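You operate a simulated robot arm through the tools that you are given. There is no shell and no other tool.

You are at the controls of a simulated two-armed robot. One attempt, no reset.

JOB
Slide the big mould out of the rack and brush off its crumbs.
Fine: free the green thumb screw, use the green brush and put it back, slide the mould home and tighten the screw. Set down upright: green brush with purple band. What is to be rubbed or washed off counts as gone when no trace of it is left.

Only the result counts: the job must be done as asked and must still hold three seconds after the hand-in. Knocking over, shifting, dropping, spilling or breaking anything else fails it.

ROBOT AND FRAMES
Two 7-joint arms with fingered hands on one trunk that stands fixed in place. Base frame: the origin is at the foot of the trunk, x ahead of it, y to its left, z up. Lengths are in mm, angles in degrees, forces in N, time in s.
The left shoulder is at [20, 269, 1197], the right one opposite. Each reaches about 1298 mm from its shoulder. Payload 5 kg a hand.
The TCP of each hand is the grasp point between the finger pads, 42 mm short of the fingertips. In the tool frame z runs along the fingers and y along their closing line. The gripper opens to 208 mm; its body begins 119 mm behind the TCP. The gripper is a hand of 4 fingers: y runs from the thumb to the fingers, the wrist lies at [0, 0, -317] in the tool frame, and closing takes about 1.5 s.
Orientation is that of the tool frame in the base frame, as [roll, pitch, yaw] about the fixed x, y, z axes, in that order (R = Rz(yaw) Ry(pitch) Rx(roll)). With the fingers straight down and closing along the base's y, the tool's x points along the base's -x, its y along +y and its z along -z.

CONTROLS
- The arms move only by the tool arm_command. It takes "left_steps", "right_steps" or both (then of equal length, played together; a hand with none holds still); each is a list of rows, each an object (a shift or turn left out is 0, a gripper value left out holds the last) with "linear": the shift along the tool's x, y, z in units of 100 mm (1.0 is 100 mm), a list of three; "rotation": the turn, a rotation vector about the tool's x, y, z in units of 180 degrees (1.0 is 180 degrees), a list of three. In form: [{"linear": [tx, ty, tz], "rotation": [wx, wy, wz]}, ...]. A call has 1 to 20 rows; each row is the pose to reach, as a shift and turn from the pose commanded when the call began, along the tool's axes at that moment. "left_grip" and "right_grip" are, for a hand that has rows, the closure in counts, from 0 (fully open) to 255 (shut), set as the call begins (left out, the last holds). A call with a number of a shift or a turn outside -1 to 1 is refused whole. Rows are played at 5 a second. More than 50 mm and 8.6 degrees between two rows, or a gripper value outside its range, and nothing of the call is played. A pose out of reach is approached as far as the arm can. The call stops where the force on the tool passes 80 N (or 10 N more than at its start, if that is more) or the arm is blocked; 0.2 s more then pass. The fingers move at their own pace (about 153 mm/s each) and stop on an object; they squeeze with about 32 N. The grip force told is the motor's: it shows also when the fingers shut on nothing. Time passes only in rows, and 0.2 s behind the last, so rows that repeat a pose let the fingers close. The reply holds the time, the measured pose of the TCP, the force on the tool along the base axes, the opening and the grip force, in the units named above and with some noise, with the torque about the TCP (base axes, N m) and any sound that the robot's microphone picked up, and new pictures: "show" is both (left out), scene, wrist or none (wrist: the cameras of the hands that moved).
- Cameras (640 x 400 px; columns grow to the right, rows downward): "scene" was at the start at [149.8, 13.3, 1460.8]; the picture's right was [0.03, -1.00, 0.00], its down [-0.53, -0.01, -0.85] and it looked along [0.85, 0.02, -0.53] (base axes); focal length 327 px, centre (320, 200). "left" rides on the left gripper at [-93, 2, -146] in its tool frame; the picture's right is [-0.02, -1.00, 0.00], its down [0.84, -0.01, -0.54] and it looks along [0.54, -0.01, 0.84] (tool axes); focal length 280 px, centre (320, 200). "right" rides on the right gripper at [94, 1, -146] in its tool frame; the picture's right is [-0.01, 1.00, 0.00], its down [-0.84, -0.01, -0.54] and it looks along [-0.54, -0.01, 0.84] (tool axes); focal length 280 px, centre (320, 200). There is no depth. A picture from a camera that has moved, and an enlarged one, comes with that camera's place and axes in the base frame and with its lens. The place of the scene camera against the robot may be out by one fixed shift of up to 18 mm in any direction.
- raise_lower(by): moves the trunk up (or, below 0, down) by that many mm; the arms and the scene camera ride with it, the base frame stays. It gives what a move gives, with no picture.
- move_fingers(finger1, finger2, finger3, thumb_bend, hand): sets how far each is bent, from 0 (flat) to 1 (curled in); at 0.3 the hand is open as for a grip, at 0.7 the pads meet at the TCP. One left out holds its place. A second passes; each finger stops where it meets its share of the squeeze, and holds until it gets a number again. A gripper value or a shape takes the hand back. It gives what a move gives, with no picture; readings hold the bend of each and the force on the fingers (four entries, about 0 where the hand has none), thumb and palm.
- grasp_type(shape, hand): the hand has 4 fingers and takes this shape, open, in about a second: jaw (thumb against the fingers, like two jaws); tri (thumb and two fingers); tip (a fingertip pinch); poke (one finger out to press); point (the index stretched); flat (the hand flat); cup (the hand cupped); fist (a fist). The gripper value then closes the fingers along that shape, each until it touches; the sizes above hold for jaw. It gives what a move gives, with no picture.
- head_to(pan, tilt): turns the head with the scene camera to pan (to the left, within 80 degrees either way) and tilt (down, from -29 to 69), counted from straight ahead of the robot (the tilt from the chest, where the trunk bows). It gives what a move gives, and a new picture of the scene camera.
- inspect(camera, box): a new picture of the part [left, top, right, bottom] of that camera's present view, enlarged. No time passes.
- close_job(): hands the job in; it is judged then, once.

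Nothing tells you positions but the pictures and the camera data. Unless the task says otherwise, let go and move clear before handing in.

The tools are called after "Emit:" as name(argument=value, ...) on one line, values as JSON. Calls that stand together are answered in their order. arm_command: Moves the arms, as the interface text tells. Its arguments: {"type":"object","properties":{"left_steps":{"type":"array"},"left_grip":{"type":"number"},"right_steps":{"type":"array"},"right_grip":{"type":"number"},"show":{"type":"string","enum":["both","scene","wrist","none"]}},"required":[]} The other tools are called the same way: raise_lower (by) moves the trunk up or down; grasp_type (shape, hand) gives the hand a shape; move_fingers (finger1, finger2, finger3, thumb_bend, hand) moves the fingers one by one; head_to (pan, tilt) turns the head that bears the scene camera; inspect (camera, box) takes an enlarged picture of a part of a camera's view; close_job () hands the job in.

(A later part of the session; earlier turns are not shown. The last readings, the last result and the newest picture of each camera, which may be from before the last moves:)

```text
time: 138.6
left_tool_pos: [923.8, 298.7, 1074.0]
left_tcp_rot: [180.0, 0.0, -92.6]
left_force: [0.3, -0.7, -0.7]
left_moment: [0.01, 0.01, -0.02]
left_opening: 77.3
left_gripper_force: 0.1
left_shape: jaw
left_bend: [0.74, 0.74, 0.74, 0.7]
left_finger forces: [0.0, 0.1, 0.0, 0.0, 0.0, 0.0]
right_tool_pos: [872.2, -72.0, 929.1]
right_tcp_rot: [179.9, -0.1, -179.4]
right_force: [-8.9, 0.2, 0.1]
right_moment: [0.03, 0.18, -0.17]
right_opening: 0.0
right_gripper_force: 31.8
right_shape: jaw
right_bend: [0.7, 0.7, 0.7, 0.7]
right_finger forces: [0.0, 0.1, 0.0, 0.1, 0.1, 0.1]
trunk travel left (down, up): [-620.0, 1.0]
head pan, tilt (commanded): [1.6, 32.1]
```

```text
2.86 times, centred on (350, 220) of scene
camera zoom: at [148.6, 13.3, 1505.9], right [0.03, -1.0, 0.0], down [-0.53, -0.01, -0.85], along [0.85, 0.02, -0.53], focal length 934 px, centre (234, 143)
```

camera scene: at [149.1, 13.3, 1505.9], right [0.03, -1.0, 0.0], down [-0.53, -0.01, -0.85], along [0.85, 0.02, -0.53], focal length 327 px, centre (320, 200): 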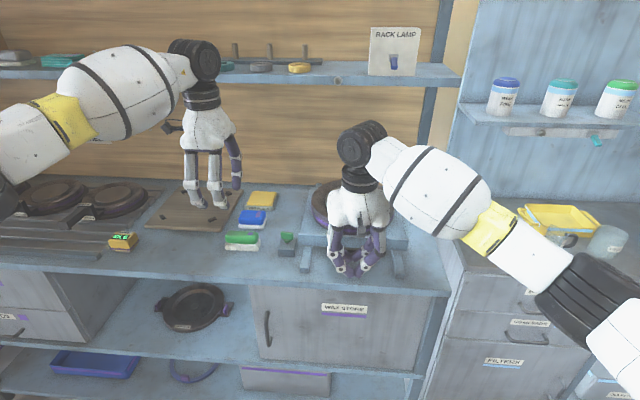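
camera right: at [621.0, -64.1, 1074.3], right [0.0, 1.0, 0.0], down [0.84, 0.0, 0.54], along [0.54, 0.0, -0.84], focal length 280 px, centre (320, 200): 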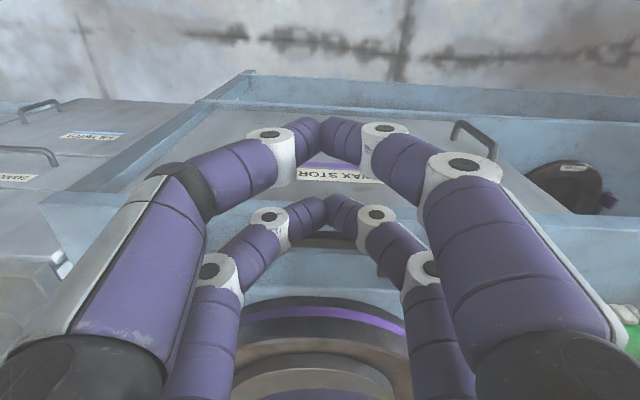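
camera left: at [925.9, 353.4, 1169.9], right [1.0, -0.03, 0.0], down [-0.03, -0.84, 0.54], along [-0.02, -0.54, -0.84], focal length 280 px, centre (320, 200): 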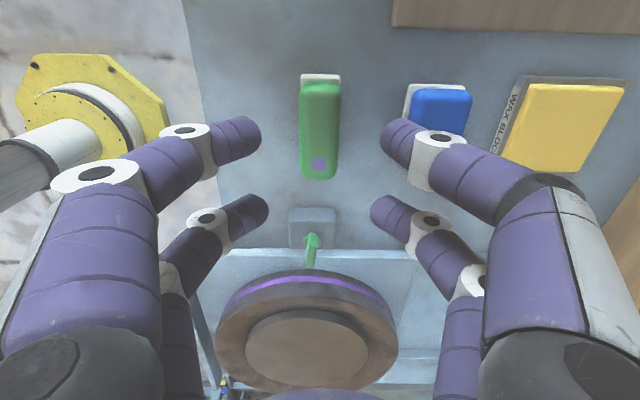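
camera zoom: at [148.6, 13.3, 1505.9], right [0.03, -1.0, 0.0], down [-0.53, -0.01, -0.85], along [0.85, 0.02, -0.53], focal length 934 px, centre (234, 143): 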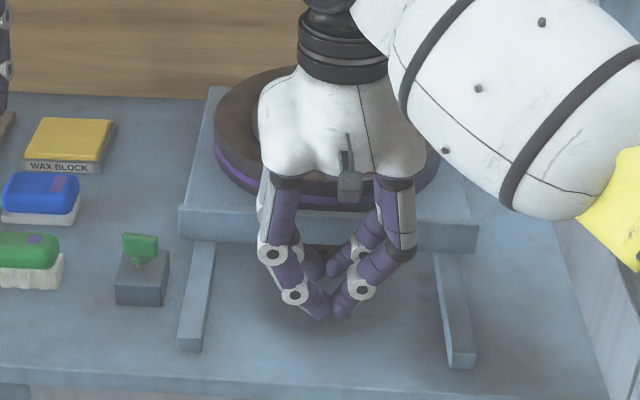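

The stop is felt (9 N) at the expected home position. A firm 2 mm extra to be sure it is fully home, then keep it there while I tighten the screw.

Emit:
arm_command(right_steps=[{"linear": [-0.02, -0.001, 0]}, {"linear": [-0.02, -0.001, 0]}, {"linear": [-0.02, -0.001, 0]}], show="none")

```text
time: 139.4
left_tool_pos: [923.6, 299.5, 1074.9]
left_tcp_rot: [-179.9, 0.0, -92.6]
left_force: [0.1, 0.6, -0.7]
left_moment: [0.0, -0.01, -0.01]
left_opening: 77.3
left_gripper_force: 0.1
left_shape: jaw
left_bend: [0.74, 0.74, 0.74, 0.7]
left_finger forces: [0.1, 0.1, 0.0, 0.0, 0.0, 0.0]
right_tool_pos: [873.6, -71.0, 928.5]
right_tcp_rot: [-179.9, -0.1, -179.2]
right_force: [-28.5, -0.9, -2.1]
right_moment: [-0.02, 0.65, -0.43]
right_opening: 0.1
right_gripper_force: 31.8
right_shape: jaw
right_bend: [0.7, 0.7, 0.7, 0.7]
right_finger forces: [0.0, 0.1, 0.0, 0.0, 0.0, 0.1]
trunk travel left (down, up): [-620.0, 1.0]
head pan, tilt (commanded): [1.6, 32.1]
```

Hard stop at 28 N — home. Now retract the right hand backwards, up and to the right.

Emit:
arm_command(right_steps=[{"linear": [0.1, 0, 0]}, {"linear": [0.3, 0, 0]}, {"linear": [0.5, 0, 0]}, {"linear": [0.6, 0, -0.2]}, {"linear": [0.7, -0.1, -0.4]}, {"linear": [0.8, -0.25, -0.6]}, {"linear": [0.9, -0.4, -0.8]}, {"linear": [1.0, -0.6, -1.0]}, {"linear": [1.0, -0.8, -1.0]}, {"linear": [1.0, -1.0, -1.0]}, {"linear": [1.0, -1.0, -1.0]}], show="none")

Emit:
arm_command(right_steps=[{"linear": [0.2, -0.2, -0.1]}, {"linear": [0.4, -0.4, -0.2]}, {"linear": [0.6, -0.6, -0.3]}, {"linear": [0.8, -0.8, -0.4]}, {"linear": [1.0, -1.0, -0.5]}, {"linear": [1.0, -1.0, -0.5]}], left_steps=[{"linear": [0.1, 0.02, 0]}, {"linear": [0.25, 0.04, 0]}, {"linear": [0.4, 0.06, 0]}, {"linear": [0.55, 0.08, 0]}, {"linear": [0.7, 0.08, 0]}, {"linear": [0.7, 0.08, 0]}], show="both")

Emit:
inspect(camera="scene", box=[270, 150, 430, 290])

```text
time: 141.8
left_tool_pos: [925.3, 299.6, 1073.2]
left_tcp_rot: [180.0, 0.0, -92.7]
left_force: [0.4, -0.2, -0.1]
left_moment: [-0.04, 0.0, 0.0]
left_opening: 77.1
left_gripper_force: 0.0
left_shape: jaw
left_bend: [0.74, 0.74, 0.74, 0.7]
left_finger forces: [0.1, 0.0, 0.1, 0.1, 0.0, 0.1]
right_tool_pos: [774.6, -171.4, 1028.6]
right_tcp_rot: [179.8, -0.1, -179.2]
right_force: [0.2, -0.2, -1.1]
right_moment: [0.0, 0.02, -0.03]
right_opening: 0.0
right_gripper_force: 31.6
right_shape: jaw
right_bend: [0.7, 0.7, 0.7, 0.7]
right_finger forces: [0.0, 0.1, 0.0, 0.0, 0.0, 0.1]
trunk travel left (down, up): [-620.0, 1.0]
head pan, tilt (commanded): [1.6, 32.1]
```

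```text
time: 143.2
left_tool_pos: [913.2, 230.0, 1073.4]
left_tcp_rot: [179.9, 0.0, -92.5]
left_force: [0.6, 0.7, -0.3]
left_moment: [-0.14, 0.05, 0.01]
left_opening: 77.0
left_gripper_force: 0.1
left_shape: jaw
left_bend: [0.74, 0.74, 0.74, 0.7]
left_finger forces: [0.1, 0.1, 0.1, 0.0, 0.1, 0.0]
right_tool_pos: [677.4, -272.7, 1077.1]
right_tcp_rot: [-180.0, -0.1, -179.2]
right_force: [1.1, 0.7, 0.6]
right_moment: [-0.08, 0.1, -0.04]
right_opening: 0.1
right_gripper_force: 32.2
right_shape: jaw
right_bend: [0.7, 0.7, 0.7, 0.7]
right_finger forces: [0.1, 0.0, 0.1, 0.0, 0.0, 0.1]
trunk travel left (down, up): [-620.0, 1.0]
head pan, tilt (commanded): [1.6, 32.1]
camera scene: at [149.8, 14.2, 1505.6], right [0.03, -1.0, 0.0], down [-0.53, -0.02, -0.85], along [0.85, 0.02, -0.53], focal length 327 px, centre (320, 200)
camera right: at [584.5, -271.9, 1223.5], right [0.0, 1.0, 0.0], down [0.84, 0.0, 0.54], along [0.54, 0.0, -0.84], focal length 280 px, centre (320, 200)
camera left: at [915.2, 324.2, 1218.4], right [1.0, -0.03, 0.0], down [-0.02, -0.84, 0.54], along [-0.02, -0.54, -0.84], focal length 280 px, centre (320, 200)
```

scene: 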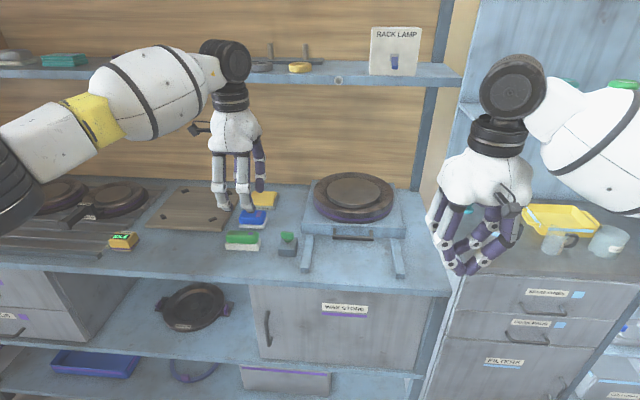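
right: 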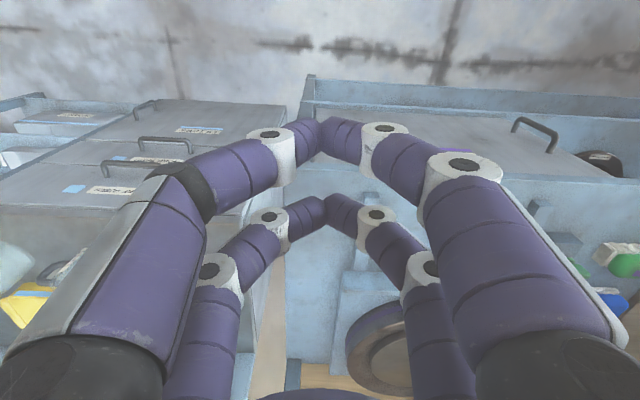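
left: 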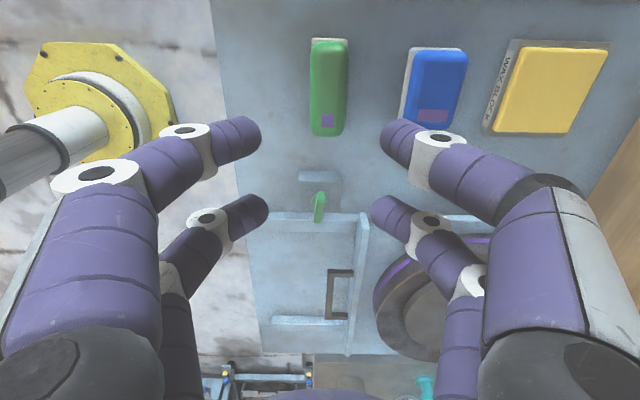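

```text
2.86 times, centred on (350, 220) of scene
camera zoom: at [149.8, 14.2, 1505.6], right [0.03, -1.0, 0.0], down [-0.53, -0.02, -0.85], along [0.85, 0.02, -0.53], focal length 934 px, centre (234, 143)
```

zoom: 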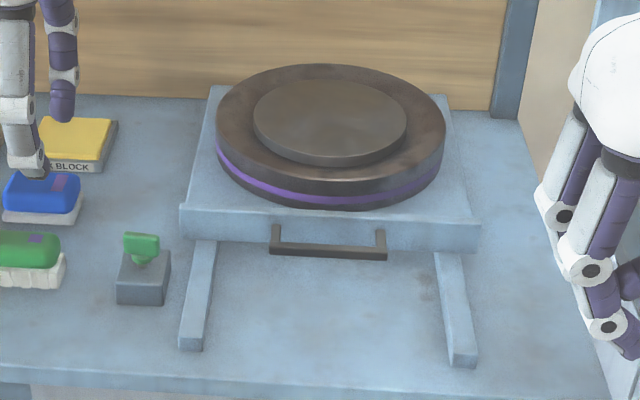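

The mould is home and clean. Now I prepare the left hand for tightening: finger1/thumb as pincers, finger2 out, finger3 curled, and move over the screw.

Emit:
move_fingers(hand="left", finger1=0.5, finger2=0.3, finger3=1.0, thumb_bend=0.5)

Emit:
arm_command(left_steps=[{"linear": [0.15, 0, 0]}, {"linear": [0.3, 0, 0]}, {"linear": [0.45, 0, 0]}, {"linear": [0.6, 0, 0]}, {"linear": [0.75, 0, 0]}, {"linear": [0.9, 0, 0]}, {"linear": [1.0, 0, 0]}, {"linear": [1.0, 0, 0]}], show="none")

Emit:
arm_command(left_steps=[{"linear": [0.15, 0, 0], "rotation": [0, 0, 0.009]}, {"linear": [0.3, 0.01, 0.05], "rotation": [0, 0, 0.0183]}, {"linear": [0.36, 0.015, 0.15], "rotation": [0, 0, 0.0183]}, {"linear": [0.36, 0.015, 0.15], "rotation": [0, 0, 0.0183]}], show="both")

Emit:
inspect(camera="left", box=[200, 0, 440, 150])

```text
time: 144.2
left_tool_pos: [912.5, 228.3, 1073.7]
left_tcp_rot: [-180.0, -0.1, -92.7]
left_force: [1.3, 0.5, 0.3]
left_moment: [0.0, 0.0, -0.01]
left_opening: 112.6
left_gripper_force: 0.2
left_shape: fingers
left_bend: [0.5, 0.3, 1.0, 0.5]
left_finger forces: [0.0, 0.0, 0.0, 0.0, 0.0, 0.1]
right_tool_pos: [677.1, -273.9, 1077.3]
right_tcp_rot: [179.9, 0.0, -179.3]
right_force: [0.4, 0.4, 0.5]
right_moment: [0.01, -0.02, 0.04]
right_opening: 0.0
right_gripper_force: 31.8
right_shape: jaw
right_bend: [0.7, 0.7, 0.7, 0.7]
right_finger forces: [0.0, 0.1, 0.1, 0.1, 0.1, 0.0]
trunk travel left (down, up): [-620.0, 1.0]
head pan, tilt (commanded): [1.6, 32.1]
```

```text
time: 146.0
left_tool_pos: [907.6, 130.0, 1072.7]
left_tcp_rot: [-180.0, 0.0, -92.7]
left_force: [0.0, 0.8, -0.4]
left_moment: [-0.06, 0.02, -0.04]
left_opening: 112.3
left_gripper_force: 0.1
left_shape: fingers
left_bend: [0.5, 0.3, 1.0, 0.5]
left_finger forces: [0.1, 0.1, 0.0, 0.0, 0.0, 0.0]
right_tool_pos: [676.6, -273.3, 1077.1]
right_tcp_rot: [179.9, -0.1, -179.4]
right_force: [-0.1, -0.9, -0.5]
right_moment: [-0.04, -0.02, 0.02]
right_opening: 0.0
right_gripper_force: 31.0
right_shape: jaw
right_bend: [0.7, 0.7, 0.7, 0.7]
right_finger forces: [0.0, 0.0, 0.0, 0.0, 0.0, 0.0]
trunk travel left (down, up): [-620.0, 1.0]
head pan, tilt (commanded): [1.6, 32.1]
```

```text
time: 147.0
left_tool_pos: [904.0, 93.1, 1057.4]
left_tcp_rot: [180.0, 0.0, -95.9]
left_force: [-0.3, -0.2, -0.3]
left_moment: [0.0, 0.01, 0.01]
left_opening: 112.6
left_gripper_force: 0.1
left_shape: fingers
left_bend: [0.5, 0.3, 1.0, 0.5]
left_finger forces: [0.1, 0.1, 0.1, 0.0, 0.0, 0.0]
right_tool_pos: [677.8, -272.6, 1077.8]
right_tcp_rot: [179.9, 0.0, -179.2]
right_force: [0.2, -0.5, -0.1]
right_moment: [0.02, 0.0, 0.03]
right_opening: 0.1
right_gripper_force: 31.7
right_shape: jaw
right_bend: [0.7, 0.7, 0.7, 0.7]
right_finger forces: [0.0, 0.1, 0.0, 0.0, 0.1, 0.0]
trunk travel left (down, up): [-620.0, 1.0]
head pan, tilt (commanded): [1.6, 32.1]
camera scene: at [149.0, 13.3, 1505.9], right [0.03, -1.0, 0.0], down [-0.53, -0.01, -0.85], along [0.85, 0.02, -0.53], focal length 327 px, centre (320, 200)
camera left: at [912.6, 186.8, 1204.6], right [1.0, -0.09, 0.0], down [-0.07, -0.84, 0.54], along [-0.05, -0.54, -0.84], focal length 280 px, centre (320, 200)
```

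scene: 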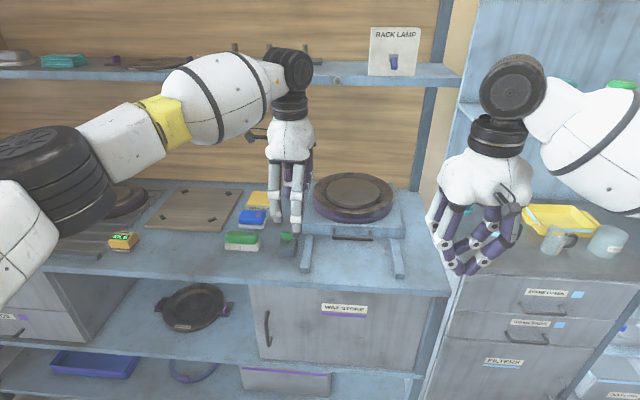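
left: 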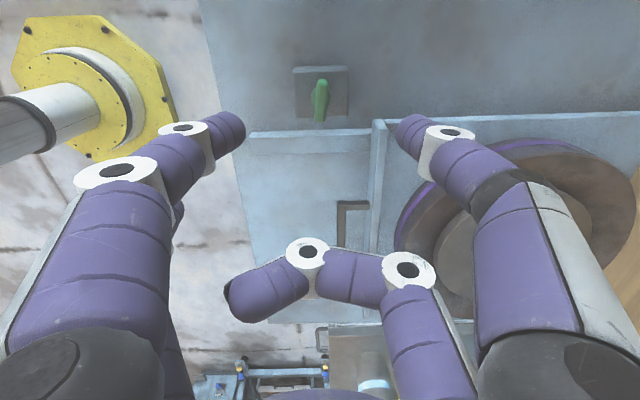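

```text
2.67 times, centred on (320, 75) of left
camera zoom: at [912.6, 186.8, 1204.6], right [1.0, -0.09, 0.0], down [-0.07, -0.84, 0.54], along [-0.05, -0.54, -0.84], focal length 748 px, centre (320, 533)
```

zoom: 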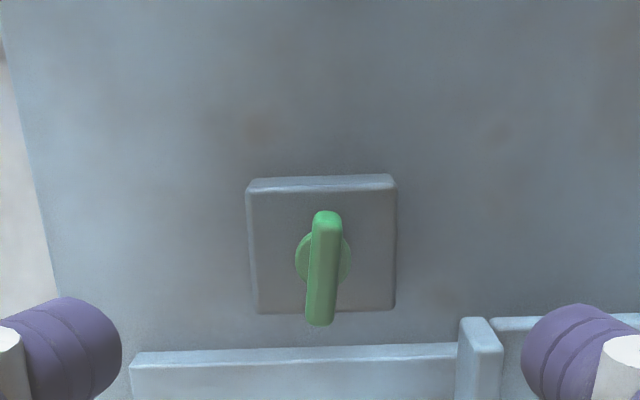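

The wing is exactly as I left it. Lower to the same grip height and pinch.

Emit:
arm_command(left_steps=[{"linear": [-0.017, -0.029, 0.25]}, {"linear": [-0.017, -0.029, 0.5]}, {"linear": [-0.017, -0.029, 0.75]}, {"linear": [-0.017, -0.029, 1.0]}, {"linear": [-0.017, -0.029, 1.0]}, {"linear": [-0.017, -0.029, 1.0]}], show="none")

Emit:
inspect(camera="left", box=[200, 50, 440, 200])

Emit:
inspect(camera="scene", box=[255, 190, 345, 270])

```text
time: 148.4
left_tool_pos: [908.5, 96.5, 957.0]
left_tcp_rot: [-180.0, 0.0, -95.9]
left_force: [0.1, 0.9, 0.1]
left_moment: [0.02, 0.0, 0.0]
left_opening: 112.3
left_gripper_force: 0.0
left_shape: fingers
left_bend: [0.5, 0.3, 1.0, 0.5]
left_finger forces: [0.1, 0.0, 0.1, 0.0, 0.0, 0.1]
right_tool_pos: [677.5, -274.2, 1077.2]
right_tcp_rot: [179.9, -0.1, -179.3]
right_force: [0.6, -0.3, 0.3]
right_moment: [0.01, 0.0, -0.01]
right_opening: 0.0
right_gripper_force: 32.5
right_shape: jaw
right_bend: [0.7, 0.7, 0.7, 0.7]
right_finger forces: [0.0, 0.0, 0.1, 0.0, 0.0, 0.0]
trunk travel left (down, up): [-620.0, 1.0]
head pan, tilt (commanded): [1.6, 32.1]
```

```text
2.67 times, centred on (320, 125) of left
camera zoom: at [915.5, 189.9, 1104.3], right [1.0, -0.09, 0.0], down [-0.07, -0.84, 0.54], along [-0.05, -0.54, -0.84], focal length 748 px, centre (320, 400)
```

zoom: 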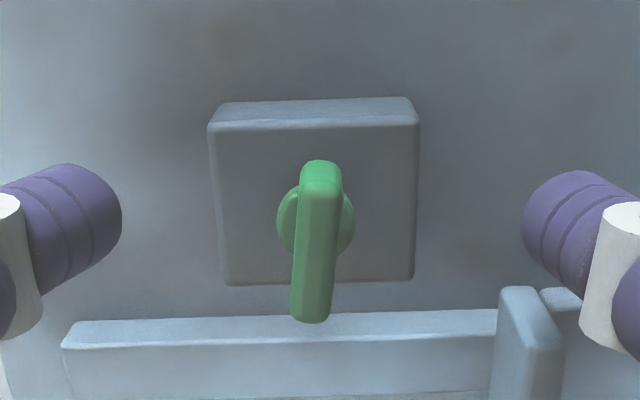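

```text
5.00 times, centred on (300, 230) of scene
camera zoom: at [149.4, 13.3, 1505.8], right [0.03, -1.0, 0.0], down [-0.53, -0.01, -0.85], along [0.85, 0.02, -0.53], focal length 1635 px, centre (420, 50)
```

zoom: 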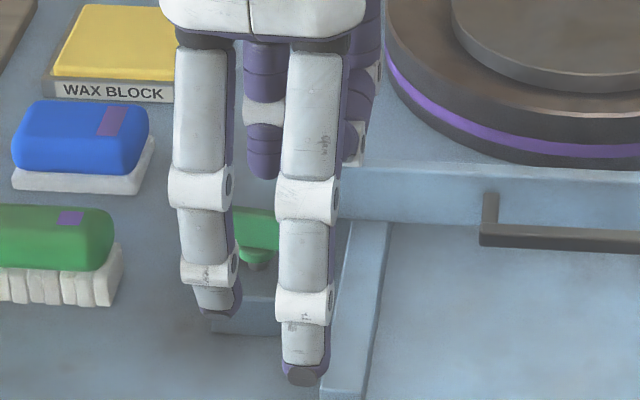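

Centred. Pinch the wing.

Emit:
arm_command(left_steps=[{"linear": [0.025, 0.005, 0]}, {"linear": [0.025, 0.005, 0]}], show="none")

Emit:
move_fingers(hand="left", finger1=0.78, thumb_bend=0.75)

Emit:
inspect(camera="left", box=[200, 50, 440, 200])

```text
time: 149.0
left_tool_pos: [906.3, 93.1, 958.5]
left_tcp_rot: [180.0, 0.0, -95.9]
left_force: [1.2, 0.7, -0.4]
left_moment: [0.02, 0.0, -0.02]
left_opening: 112.4
left_gripper_force: 0.1
left_shape: fingers
left_bend: [0.5, 0.3, 1.0, 0.5]
left_finger forces: [0.1, 0.0, 0.0, 0.1, 0.0, 0.0]
right_tool_pos: [676.4, -273.8, 1077.0]
right_tcp_rot: [180.0, 0.0, -179.3]
right_force: [0.1, -0.2, -0.2]
right_moment: [-0.03, 0.01, 0.0]
right_opening: 0.0
right_gripper_force: 31.9
right_shape: jaw
right_bend: [0.7, 0.7, 0.7, 0.7]
right_finger forces: [0.0, 0.0, 0.0, 0.0, 0.0, 0.0]
trunk travel left (down, up): [-620.0, 1.0]
head pan, tilt (commanded): [1.6, 32.1]
```

```text
time: 150.0
left_tool_pos: [906.8, 94.5, 958.0]
left_tcp_rot: [179.9, 0.0, -95.9]
left_force: [3.9, -1.1, -6.6]
left_moment: [-0.22, -0.06, -0.1]
left_opening: 15.7
left_gripper_force: 12.0
left_shape: fingers
left_bend: [0.68, 0.3, 1.0, 0.69]
left_finger forces: [10.7, 0.1, 0.0, 0.0, 14.0, 0.1]
right_tool_pos: [678.4, -273.7, 1076.3]
right_tcp_rot: [179.9, -0.1, -179.4]
right_force: [0.6, 1.0, 0.5]
right_moment: [0.0, 0.02, 0.01]
right_opening: 0.0
right_gripper_force: 31.8
right_shape: jaw
right_bend: [0.7, 0.7, 0.7, 0.7]
right_finger forces: [0.0, 0.0, 0.1, 0.0, 0.0, 0.0]
trunk travel left (down, up): [-620.0, 1.0]
head pan, tilt (commanded): [1.6, 32.1]
```

```text
2.67 times, centred on (320, 125) of left
camera zoom: at [915.3, 186.8, 1104.1], right [1.0, -0.09, 0.0], down [-0.07, -0.84, 0.54], along [-0.05, -0.54, -0.84], focal length 748 px, centre (320, 400)
```

zoom: 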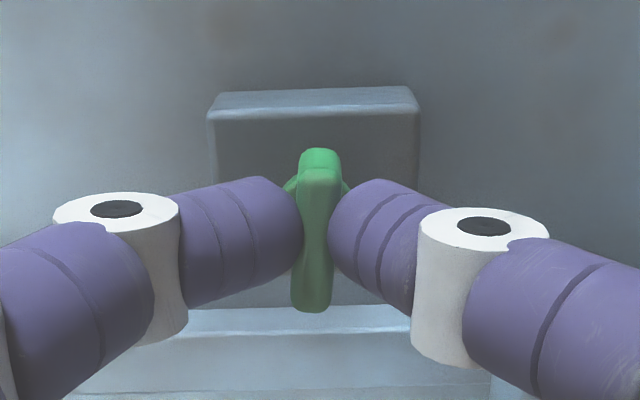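

Gripped. Turn clockwise (tightening) in 41° legs.

Emit:
arm_command(left_steps=[{"linear": [-0.003, 0.0416, 0], "rotation": [0, 0, 0.0458]}, {"linear": [-0.0119, 0.0824, 0], "rotation": [0, 0, 0.0917]}, {"linear": [-0.0266, 0.1214, 0], "rotation": [0, 0, 0.1375]}, {"linear": [-0.0468, 0.1579, 0], "rotation": [0, 0, 0.1833]}, {"linear": [-0.072, 0.1912, 0], "rotation": [0, 0, 0.2292]}, {"linear": [-0.072, 0.1912, 0], "rotation": [0, 0, 0.2292]}], show="none")

Emit:
inspect(camera="left", box=[200, 50, 440, 200])

Emit:
inspect(camera="scene", box=[255, 190, 345, 270])

```text
time: 151.4
left_tool_pos: [889.3, 99.1, 958.2]
left_tcp_rot: [-179.9, 0.0, -137.4]
left_force: [5.3, -5.0, -7.9]
left_moment: [-0.29, 0.04, -0.13]
left_opening: 15.7
left_gripper_force: 11.8
left_shape: fingers
left_bend: [0.68, 0.3, 1.0, 0.69]
left_finger forces: [8.7, 0.0, 0.0, 0.0, 15.5, 0.1]
right_tool_pos: [678.3, -272.9, 1077.9]
right_tcp_rot: [179.8, -0.2, -179.3]
right_force: [-0.1, -0.4, 0.6]
right_moment: [-0.03, 0.02, 0.0]
right_opening: 0.0
right_gripper_force: 31.9
right_shape: jaw
right_bend: [0.7, 0.7, 0.7, 0.7]
right_finger forces: [0.0, 0.1, 0.1, 0.0, 0.1, 0.0]
trunk travel left (down, up): [-620.0, 1.0]
head pan, tilt (commanded): [1.6, 32.1]
```

```text
2.67 times, centred on (320, 125) of left
camera zoom: at [957.2, 165.9, 1104.2], right [0.69, -0.72, 0.0], down [-0.61, -0.58, 0.54], along [-0.39, -0.37, -0.84], focal length 748 px, centre (320, 400)
```

zoom: 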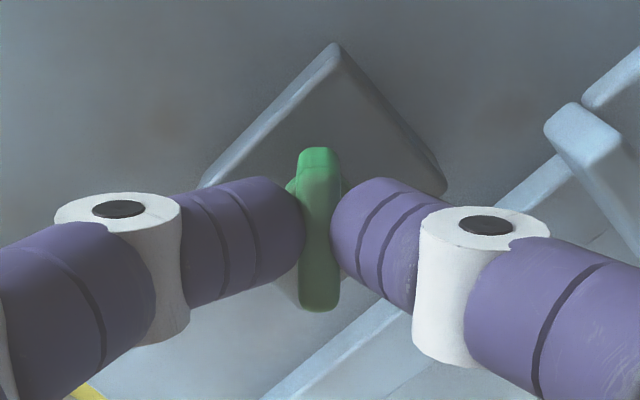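

```text
5.00 times, centred on (300, 230) of scene
camera zoom: at [149.9, 13.1, 1505.7], right [0.03, -1.0, 0.0], down [-0.53, -0.01, -0.85], along [0.85, 0.02, -0.53], focal length 1635 px, centre (420, 50)
```

zoom: 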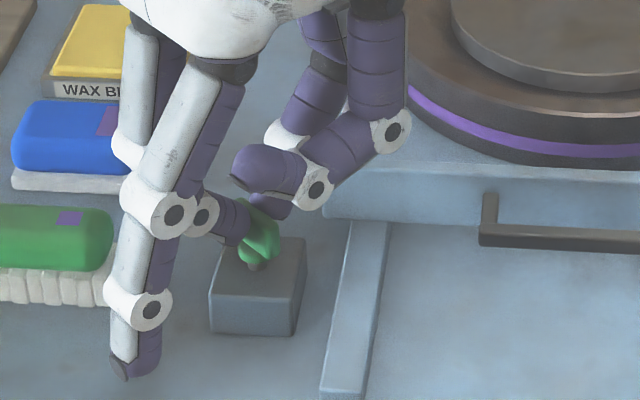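

The wing follows. Next 41°.

Emit:
arm_command(left_steps=[{"linear": [-0.003, 0.0416, 0], "rotation": [0, 0, 0.0458]}, {"linear": [-0.0119, 0.0824, 0], "rotation": [0, 0, 0.0917]}, {"linear": [-0.0266, 0.1214, 0], "rotation": [0, 0, 0.1375]}, {"linear": [-0.0468, 0.1579, 0], "rotation": [0, 0, 0.1833]}, {"linear": [-0.072, 0.1912, 0], "rotation": [0, 0, 0.2292]}, {"linear": [-0.072, 0.1912, 0], "rotation": [0, 0, 0.2292]}], show="none")

Emit:
inspect(camera="left", box=[200, 50, 440, 200])

Emit:
inspect(camera="scene", box=[255, 190, 345, 270])

```text
time: 152.8
left_tool_pos: [882.1, 117.7, 957.9]
left_tcp_rot: [179.9, 0.0, -178.6]
left_force: [5.1, -10.2, -3.5]
left_moment: [-0.31, -0.08, -0.25]
left_opening: 16.2
left_gripper_force: 13.4
left_shape: fingers
left_bend: [0.69, 0.3, 1.0, 0.68]
left_finger forces: [8.0, 0.0, 0.0, 0.0, 18.5, 0.0]
right_tool_pos: [676.4, -274.4, 1077.7]
right_tcp_rot: [180.0, -0.1, -179.3]
right_force: [0.5, 0.0, 0.6]
right_moment: [0.02, -0.03, -0.01]
right_opening: 0.0
right_gripper_force: 32.1
right_shape: jaw
right_bend: [0.7, 0.7, 0.7, 0.7]
right_finger forces: [0.1, 0.0, 0.1, 0.0, 0.1, 0.0]
trunk travel left (down, up): [-620.0, 1.0]
head pan, tilt (commanded): [1.6, 32.1]
```

```text
2.67 times, centred on (320, 125) of left
camera zoom: at [974.9, 123.2, 1104.0], right [0.04, -1.0, 0.0], down [-0.84, -0.03, 0.54], along [-0.54, -0.02, -0.84], focal length 748 px, centre (320, 400)
```

zoom: 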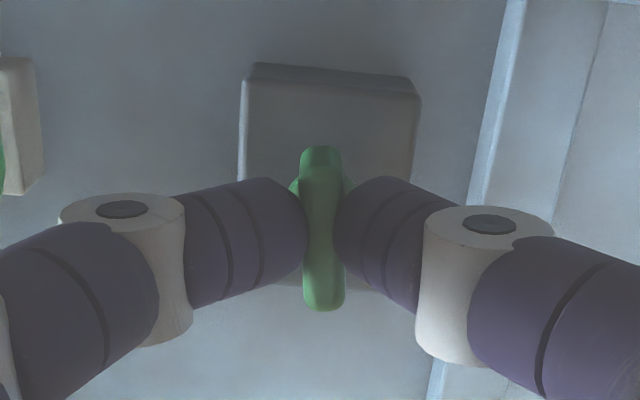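

```text
5.00 times, centred on (300, 230) of scene
camera zoom: at [149.6, 12.7, 1505.8], right [0.03, -1.0, 0.0], down [-0.53, -0.01, -0.85], along [0.85, 0.02, -0.53], focal length 1635 px, centre (420, 50)
```

zoom: 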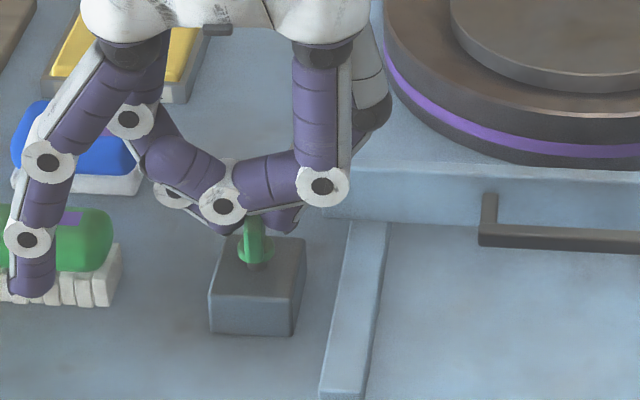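

Halfway. Now swap the idle fingers (finger3 out, finger2 curled) to stay clear of the blue brush, then go on.

Emit:
move_fingers(hand="left", finger3=0.3)

Emit:
move_fingers(hand="left", finger2=1.0)

Emit:
arm_command(left_steps=[{"linear": [-0.003, 0.0416, 0], "rotation": [0, 0, 0.0458]}, {"linear": [-0.0119, 0.0824, 0], "rotation": [0, 0, 0.0917]}, {"linear": [-0.0266, 0.1214, 0], "rotation": [0, 0, 0.1375]}, {"linear": [-0.0468, 0.1579, 0], "rotation": [0, 0, 0.1833]}, {"linear": [-0.072, 0.1912, 0], "rotation": [0, 0, 0.2292]}, {"linear": [-0.072, 0.1912, 0], "rotation": [0, 0, 0.2292]}], show="none")

Emit:
inspect(camera="left", box=[200, 50, 440, 200])

Emit:
inspect(camera="scene", box=[255, 190, 345, 270])

```text
time: 153.8
left_tool_pos: [882.9, 118.9, 958.1]
left_tcp_rot: [-180.0, 0.0, -178.6]
left_force: [6.1, -11.7, -0.6]
left_moment: [-0.3, -0.12, -0.29]
left_opening: 15.5
left_gripper_force: 13.1
left_shape: fingers
left_bend: [0.69, 0.3, 0.3, 0.68]
left_finger forces: [7.9, 0.0, 0.0, 0.0, 19.1, 0.0]
right_tool_pos: [676.9, -274.7, 1077.5]
right_tcp_rot: [179.9, -0.1, -179.4]
right_force: [-0.2, -0.7, 0.0]
right_moment: [-0.04, 0.0, 0.0]
right_opening: 0.1
right_gripper_force: 32.1
right_shape: jaw
right_bend: [0.7, 0.7, 0.7, 0.7]
right_finger forces: [0.0, 0.0, 0.1, 0.0, 0.0, 0.1]
trunk travel left (down, up): [-620.0, 1.0]
head pan, tilt (commanded): [1.6, 32.1]
```

```text
time: 154.8
left_tool_pos: [881.2, 118.7, 957.6]
left_tcp_rot: [-180.0, 0.0, -178.6]
left_force: [5.5, -10.3, -1.2]
left_moment: [-0.36, -0.15, -0.29]
left_opening: 15.6
left_gripper_force: 13.7
left_shape: fingers
left_bend: [0.69, 1.0, 0.3, 0.68]
left_finger forces: [7.9, 0.1, 0.0, 0.0, 19.3, 0.0]
right_tool_pos: [677.5, -274.0, 1077.4]
right_tcp_rot: [179.8, 0.0, -179.4]
right_force: [0.6, 0.2, 0.4]
right_moment: [-0.02, 0.01, -0.05]
right_opening: 0.2
right_gripper_force: 32.2
right_shape: jaw
right_bend: [0.7, 0.7, 0.7, 0.7]
right_finger forces: [0.0, 0.0, 0.0, 0.0, 0.1, 0.1]
trunk travel left (down, up): [-620.0, 1.0]
head pan, tilt (commanded): [1.6, 32.1]
```

```text
time: 156.2
left_tool_pos: [888.0, 138.1, 958.1]
left_tcp_rot: [-179.9, -0.1, 140.1]
left_force: [1.9, -17.8, -4.9]
left_moment: [-0.46, 0.08, -0.26]
left_opening: 15.8
left_gripper_force: 14.0
left_shape: fingers
left_bend: [0.69, 1.0, 0.3, 0.68]
left_finger forces: [6.6, 0.0, 0.0, 0.1, 20.4, 0.0]
right_tool_pos: [677.9, -274.4, 1076.7]
right_tcp_rot: [179.9, -0.2, -179.3]
right_force: [-0.1, -0.4, -0.3]
right_moment: [0.01, -0.02, -0.01]
right_opening: 0.0
right_gripper_force: 32.1
right_shape: jaw
right_bend: [0.7, 0.7, 0.7, 0.7]
right_finger forces: [0.0, 0.0, 0.1, 0.1, 0.1, 0.0]
trunk travel left (down, up): [-620.0, 1.0]
head pan, tilt (commanded): [1.6, 32.1]
```

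```text
2.67 times, centred on (320, 125) of left
camera zoom: at [960.7, 79.5, 1104.3], right [-0.63, -0.78, 0.0], down [-0.65, 0.53, 0.54], along [-0.42, 0.34, -0.84], focal length 748 px, centre (320, 400)
```

zoom: 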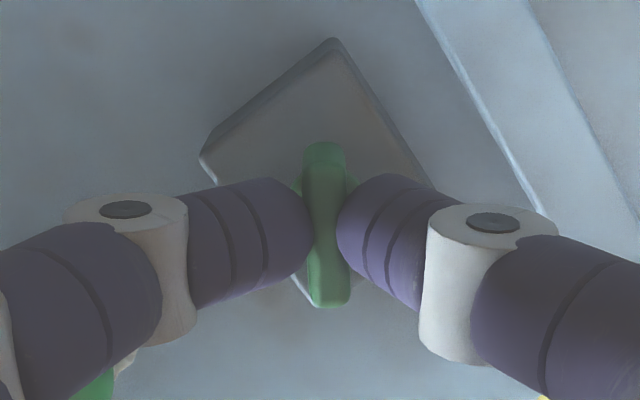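

```text
5.00 times, centred on (300, 230) of scene
camera zoom: at [149.6, 12.2, 1505.8], right [0.03, -1.0, 0.0], down [-0.53, -0.01, -0.85], along [0.85, 0.02, -0.53], focal length 1635 px, centre (420, 50)
```

zoom: 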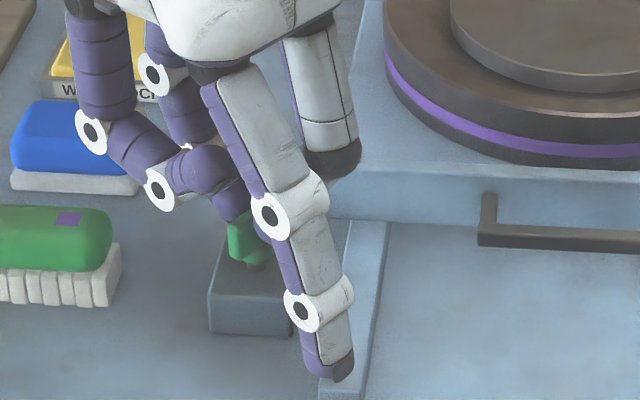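

Next 41°.

Emit:
arm_command(left_steps=[{"linear": [-0.003, 0.0416, 0], "rotation": [0, 0, 0.0458]}, {"linear": [-0.0119, 0.0824, 0], "rotation": [0, 0, 0.0917]}, {"linear": [-0.0266, 0.1214, 0], "rotation": [0, 0, 0.1375]}, {"linear": [-0.0468, 0.1579, 0], "rotation": [0, 0, 0.1833]}, {"linear": [-0.072, 0.1912, 0], "rotation": [0, 0, 0.2292]}, {"linear": [-0.072, 0.1912, 0], "rotation": [0, 0, 0.2292]}], show="none")

Emit:
inspect(camera="left", box=[200, 50, 440, 200])

Emit:
inspect(camera="scene", box=[255, 190, 345, 270])

```text
time: 157.6
left_tool_pos: [905.2, 148.2, 959.4]
left_tcp_rot: [-179.9, 0.0, 98.9]
left_force: [-7.2, -23.8, -4.4]
left_moment: [-0.53, 0.2, -0.25]
left_opening: 15.9
left_gripper_force: 14.0
left_shape: fingers
left_bend: [0.7, 1.0, 0.3, 0.67]
left_finger forces: [7.6, 0.0, 0.0, 0.0, 19.5, 0.0]
right_tool_pos: [676.3, -274.8, 1078.1]
right_tcp_rot: [179.8, 0.0, -179.3]
right_force: [-0.1, -0.8, 1.4]
right_moment: [0.03, -0.02, 0.0]
right_opening: 0.0
right_gripper_force: 31.4
right_shape: jaw
right_bend: [0.7, 0.7, 0.7, 0.7]
right_finger forces: [0.0, 0.2, 0.1, 0.0, 0.0, 0.0]
trunk travel left (down, up): [-620.0, 1.0]
head pan, tilt (commanded): [1.6, 32.1]
```

```text
2.67 times, centred on (320, 125) of left
camera zoom: at [921.0, 56.6, 1104.4], right [-0.99, -0.17, 0.0], down [-0.14, 0.83, 0.54], along [-0.09, 0.53, -0.84], focal length 748 px, centre (320, 400)
```

zoom: 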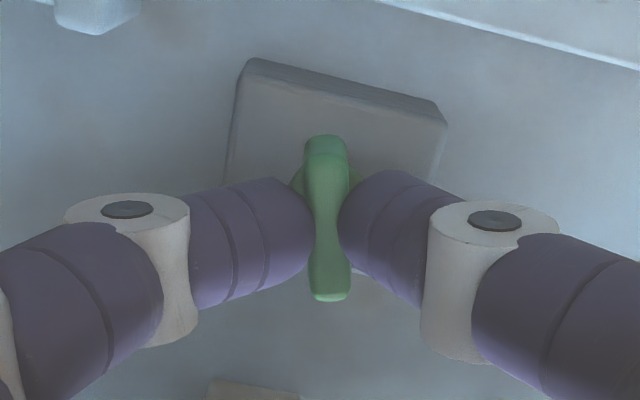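

```text
5.00 times, centred on (300, 230) of scene
camera zoom: at [149.0, 11.9, 1505.9], right [0.03, -1.0, 0.0], down [-0.53, -0.01, -0.85], along [0.85, 0.02, -0.53], focal length 1635 px, centre (420, 50)
```

zoom: 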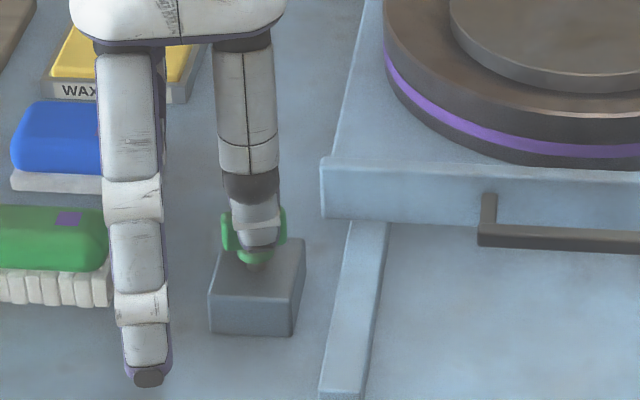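

The wing is about 14° short of its original position. I'll turn a further 14° with a small centring correction and look at the torque.

Emit:
arm_command(left_steps=[{"linear": [0.02, 0.018, 0], "rotation": [0, 0, 0.02]}, {"linear": [0.028, 0.036, 0], "rotation": [0, 0, 0.04]}, {"linear": [0.025, 0.054, 0], "rotation": [0, 0, 0.06]}, {"linear": [0.021, 0.072, 0], "rotation": [0, 0, 0.08]}, {"linear": [0.021, 0.072, 0], "rotation": [0, 0, 0.08]}], show="none")

Emit:
inspect(camera="left", box=[200, 50, 440, 200])

Emit:
inspect(camera="scene", box=[255, 190, 345, 270])

```text
time: 158.8
left_tool_pos: [912.2, 150.5, 959.4]
left_tcp_rot: [-180.0, -0.1, 84.6]
left_force: [-8.2, -18.9, -1.9]
left_moment: [-0.47, 0.23, -0.14]
left_opening: 15.7
left_gripper_force: 13.0
left_shape: fingers
left_bend: [0.69, 1.0, 0.3, 0.68]
left_finger forces: [9.5, 0.1, 0.1, 0.0, 16.8, 0.1]
right_tool_pos: [676.2, -273.2, 1077.5]
right_tcp_rot: [179.9, 0.0, -179.4]
right_force: [0.2, 0.7, 0.6]
right_moment: [0.01, -0.01, 0.03]
right_opening: 0.0
right_gripper_force: 31.5
right_shape: jaw
right_bend: [0.7, 0.7, 0.7, 0.7]
right_finger forces: [0.1, 0.0, 0.1, 0.0, 0.1, 0.1]
trunk travel left (down, up): [-620.0, 1.0]
head pan, tilt (commanded): [1.6, 32.1]
```

```text
2.67 times, centred on (320, 125) of left
camera zoom: at [904.7, 59.6, 1104.8], right [-1.0, 0.08, 0.0], down [0.07, 0.84, 0.54], along [0.04, 0.54, -0.84], focal length 748 px, centre (320, 400)
```

zoom: 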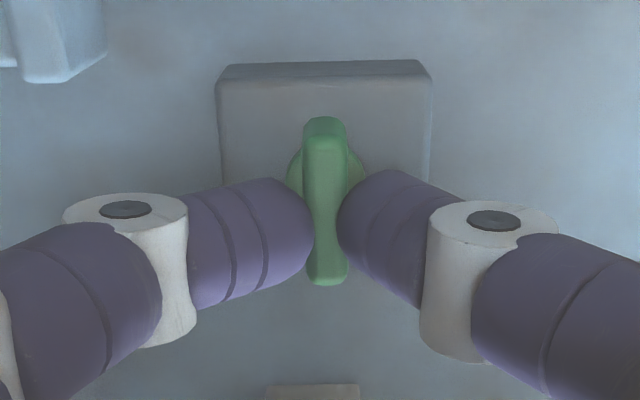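

```text
5.00 times, centred on (300, 230) of scene
camera zoom: at [148.8, 12.1, 1505.9], right [0.03, -1.0, 0.0], down [-0.53, -0.01, -0.85], along [0.85, 0.02, -0.53], focal length 1635 px, centre (420, 50)
```

zoom: 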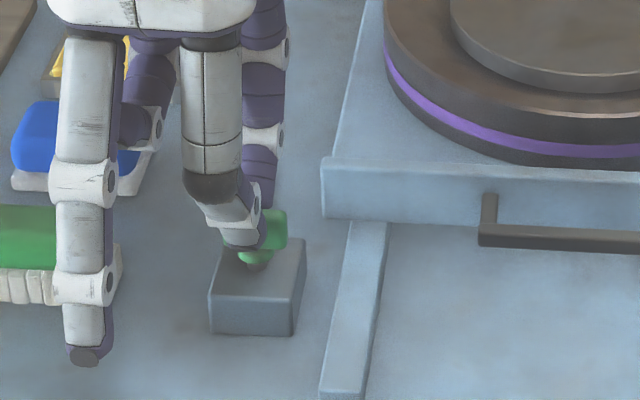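

The wing is back at its original angle. I'll try another 8° clockwise to feel whether it is hard tight.

Emit:
arm_command(left_steps=[{"linear": [0.01, 0.014, 0], "rotation": [0, 0, 0.016]}, {"linear": [0.015, 0.028, 0], "rotation": [0, 0, 0.032]}, {"linear": [0.015, 0.042, 0], "rotation": [0, 0, 0.048]}, {"linear": [0.015, 0.042, 0], "rotation": [0, 0, 0.048]}, {"linear": [0.015, 0.042, 0], "rotation": [0, 0, 0.048]}], show="none")

Emit:
inspect(camera="left", box=[200, 50, 440, 200])

Emit:
inspect(camera="scene", box=[255, 190, 345, 270])

```text
time: 160.0
left_tool_pos: [917.2, 153.0, 958.2]
left_tcp_rot: [180.0, 0.0, 75.9]
left_force: [-10.3, -19.6, -1.0]
left_moment: [-0.56, 0.26, -0.01]
left_opening: 15.4
left_gripper_force: 13.6
left_shape: fingers
left_bend: [0.69, 1.0, 0.3, 0.68]
left_finger forces: [9.6, 0.1, 0.1, 0.0, 18.5, 0.0]
right_tool_pos: [676.4, -274.0, 1077.2]
right_tcp_rot: [179.9, 0.0, -179.3]
right_force: [-0.2, -0.2, -0.8]
right_moment: [0.02, -0.01, 0.0]
right_opening: 0.1
right_gripper_force: 32.5
right_shape: jaw
right_bend: [0.7, 0.7, 0.7, 0.7]
right_finger forces: [0.0, 0.0, 0.0, 0.0, 0.0, 0.0]
trunk travel left (down, up): [-620.0, 1.0]
head pan, tilt (commanded): [1.6, 32.1]
```

```text
2.67 times, centred on (320, 125) of left
camera zoom: at [894.8, 61.9, 1104.9], right [-0.97, 0.23, 0.0], down [0.19, 0.82, 0.54], along [0.12, 0.53, -0.84], focal length 748 px, centre (320, 400)
```

zoom: 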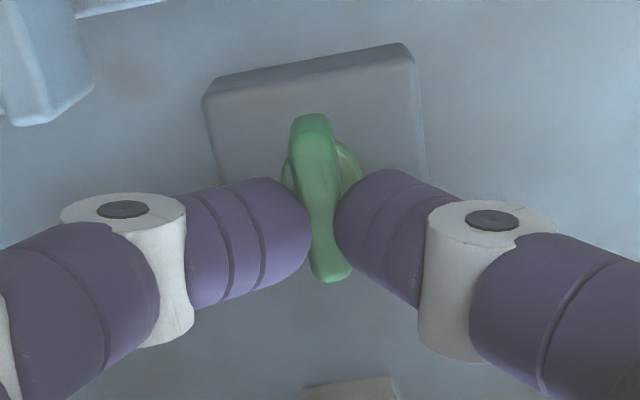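

```text
5.00 times, centred on (300, 230) of scene
camera zoom: at [148.6, 12.1, 1505.9], right [0.03, -1.0, 0.0], down [-0.53, -0.01, -0.85], along [0.85, 0.02, -0.53], focal length 1635 px, centre (420, 50)
```

zoom: 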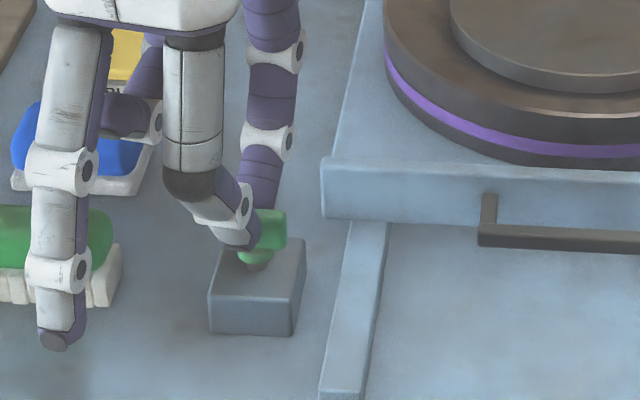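

The wing no longer turns with the hand: it has reached its tight stop. I'll relieve the side force slightly, then let go and raise the hand.

Emit:
arm_command(left_steps=[{"linear": [-0.015, -0.003, 0]}, {"linear": [-0.015, -0.003, 0]}], show="none")

Emit:
move_fingers(hand="left", finger1=0.5, thumb_bend=0.5)

Emit:
arm_command(left_steps=[{"linear": [0, 0, -0.3]}, {"linear": [0, 0, -0.65]}, {"linear": [0, 0, -1.0]}, {"linear": [0, 0, -1.0]}], show="both")

Emit:
inspect(camera="left", box=[200, 0, 440, 150])

Emit:
inspect(camera="scene", box=[215, 190, 305, 270])

```text
time: 160.6
left_tool_pos: [915.1, 152.4, 960.1]
left_tcp_rot: [180.0, -0.1, 76.0]
left_force: [-6.8, -15.9, -1.7]
left_moment: [-0.41, 0.16, 0.03]
left_opening: 15.4
left_gripper_force: 14.0
left_shape: fingers
left_bend: [0.69, 1.0, 0.3, 0.68]
left_finger forces: [10.7, 0.0, 0.0, 0.1, 17.1, 0.0]
right_tool_pos: [677.0, -273.2, 1077.5]
right_tcp_rot: [179.9, 0.0, -179.3]
right_force: [-0.1, 1.0, 0.4]
right_moment: [0.0, 0.04, 0.0]
right_opening: 0.2
right_gripper_force: 32.0
right_shape: jaw
right_bend: [0.7, 0.7, 0.7, 0.7]
right_finger forces: [0.0, 0.0, 0.1, 0.0, 0.0, 0.0]
trunk travel left (down, up): [-620.0, 1.0]
head pan, tilt (commanded): [1.6, 32.1]
```

```text
time: 161.6
left_tool_pos: [915.9, 152.3, 958.5]
left_tcp_rot: [-179.9, 0.1, 76.0]
left_force: [-0.7, -0.4, 0.9]
left_moment: [-0.01, 0.02, 0.0]
left_opening: 112.5
left_gripper_force: 0.0
left_shape: fingers
left_bend: [0.5, 1.0, 0.3, 0.5]
left_finger forces: [0.0, 0.0, 0.0, 0.1, 0.0, 0.0]
right_tool_pos: [678.1, -272.0, 1077.2]
right_tcp_rot: [179.9, -0.1, -179.3]
right_force: [-0.1, -0.9, 0.2]
right_moment: [0.0, -0.02, 0.03]
right_opening: 0.0
right_gripper_force: 32.7
right_shape: jaw
right_bend: [0.7, 0.7, 0.7, 0.7]
right_finger forces: [0.0, 0.1, 0.0, 0.1, 0.1, 0.1]
trunk travel left (down, up): [-620.0, 1.0]
head pan, tilt (commanded): [1.6, 32.1]
```

```text
time: 162.6
left_tool_pos: [917.3, 153.6, 1059.1]
left_tcp_rot: [-179.8, 0.0, 76.0]
left_force: [0.8, -0.8, -0.3]
left_moment: [-0.02, 0.07, 0.02]
left_opening: 112.1
left_gripper_force: 0.0
left_shape: fingers
left_bend: [0.5, 1.0, 0.3, 0.5]
left_finger forces: [0.0, 0.0, 0.0, 0.0, 0.0, 0.0]
right_tool_pos: [677.9, -272.3, 1077.7]
right_tcp_rot: [-180.0, -0.1, -179.2]
right_force: [0.6, 0.1, -0.5]
right_moment: [-0.07, 0.07, -0.03]
right_opening: 0.0
right_gripper_force: 32.2
right_shape: jaw
right_bend: [0.7, 0.7, 0.7, 0.7]
right_finger forces: [0.0, 0.1, 0.0, 0.0, 0.0, 0.0]
trunk travel left (down, up): [-620.0, 1.0]
head pan, tilt (commanded): [1.6, 32.1]
camera scene: at [150.0, 13.6, 1505.6], right [0.03, -1.0, 0.0], down [-0.53, -0.02, -0.85], along [0.85, 0.02, -0.53], focal length 327 px, centre (320, 200)
camera left: at [896.5, 63.4, 1203.3], right [-0.97, 0.23, 0.0], down [0.19, 0.82, 0.54], along [0.12, 0.52, -0.84], focal length 280 px, centre (320, 200)
```

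scene: 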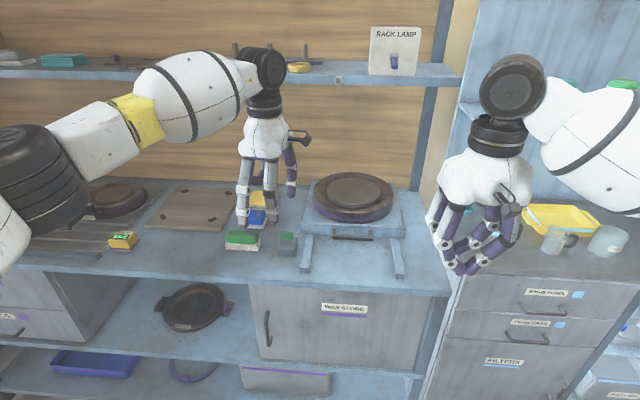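
left: 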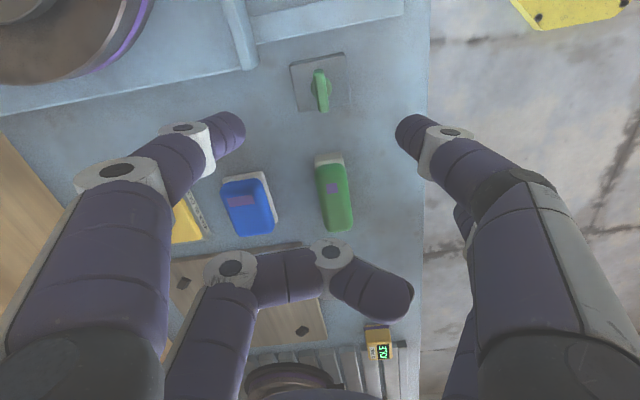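

```text
2.67 times, centred on (320, 75) of left
camera zoom: at [896.5, 63.4, 1203.3], right [-0.97, 0.23, 0.0], down [0.19, 0.82, 0.54], along [0.12, 0.52, -0.84], focal length 748 px, centre (320, 533)
```

zoom: 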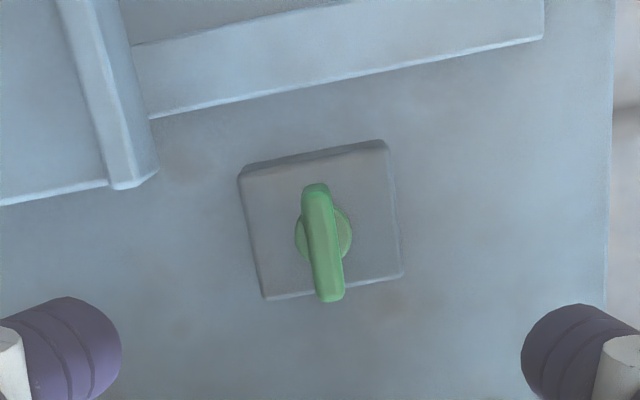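

```text
5.00 times, centred on (260, 230) of scene
camera zoom: at [150.0, 13.6, 1505.6], right [0.03, -1.0, 0.0], down [-0.53, -0.02, -0.85], along [0.85, 0.02, -0.53], focal length 1635 px, centre (620, 50)
```

zoom: 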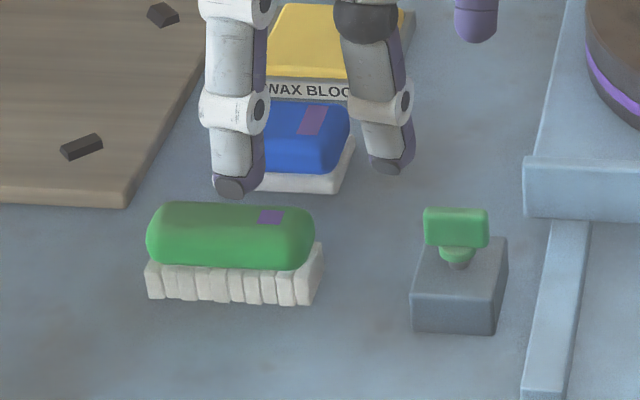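

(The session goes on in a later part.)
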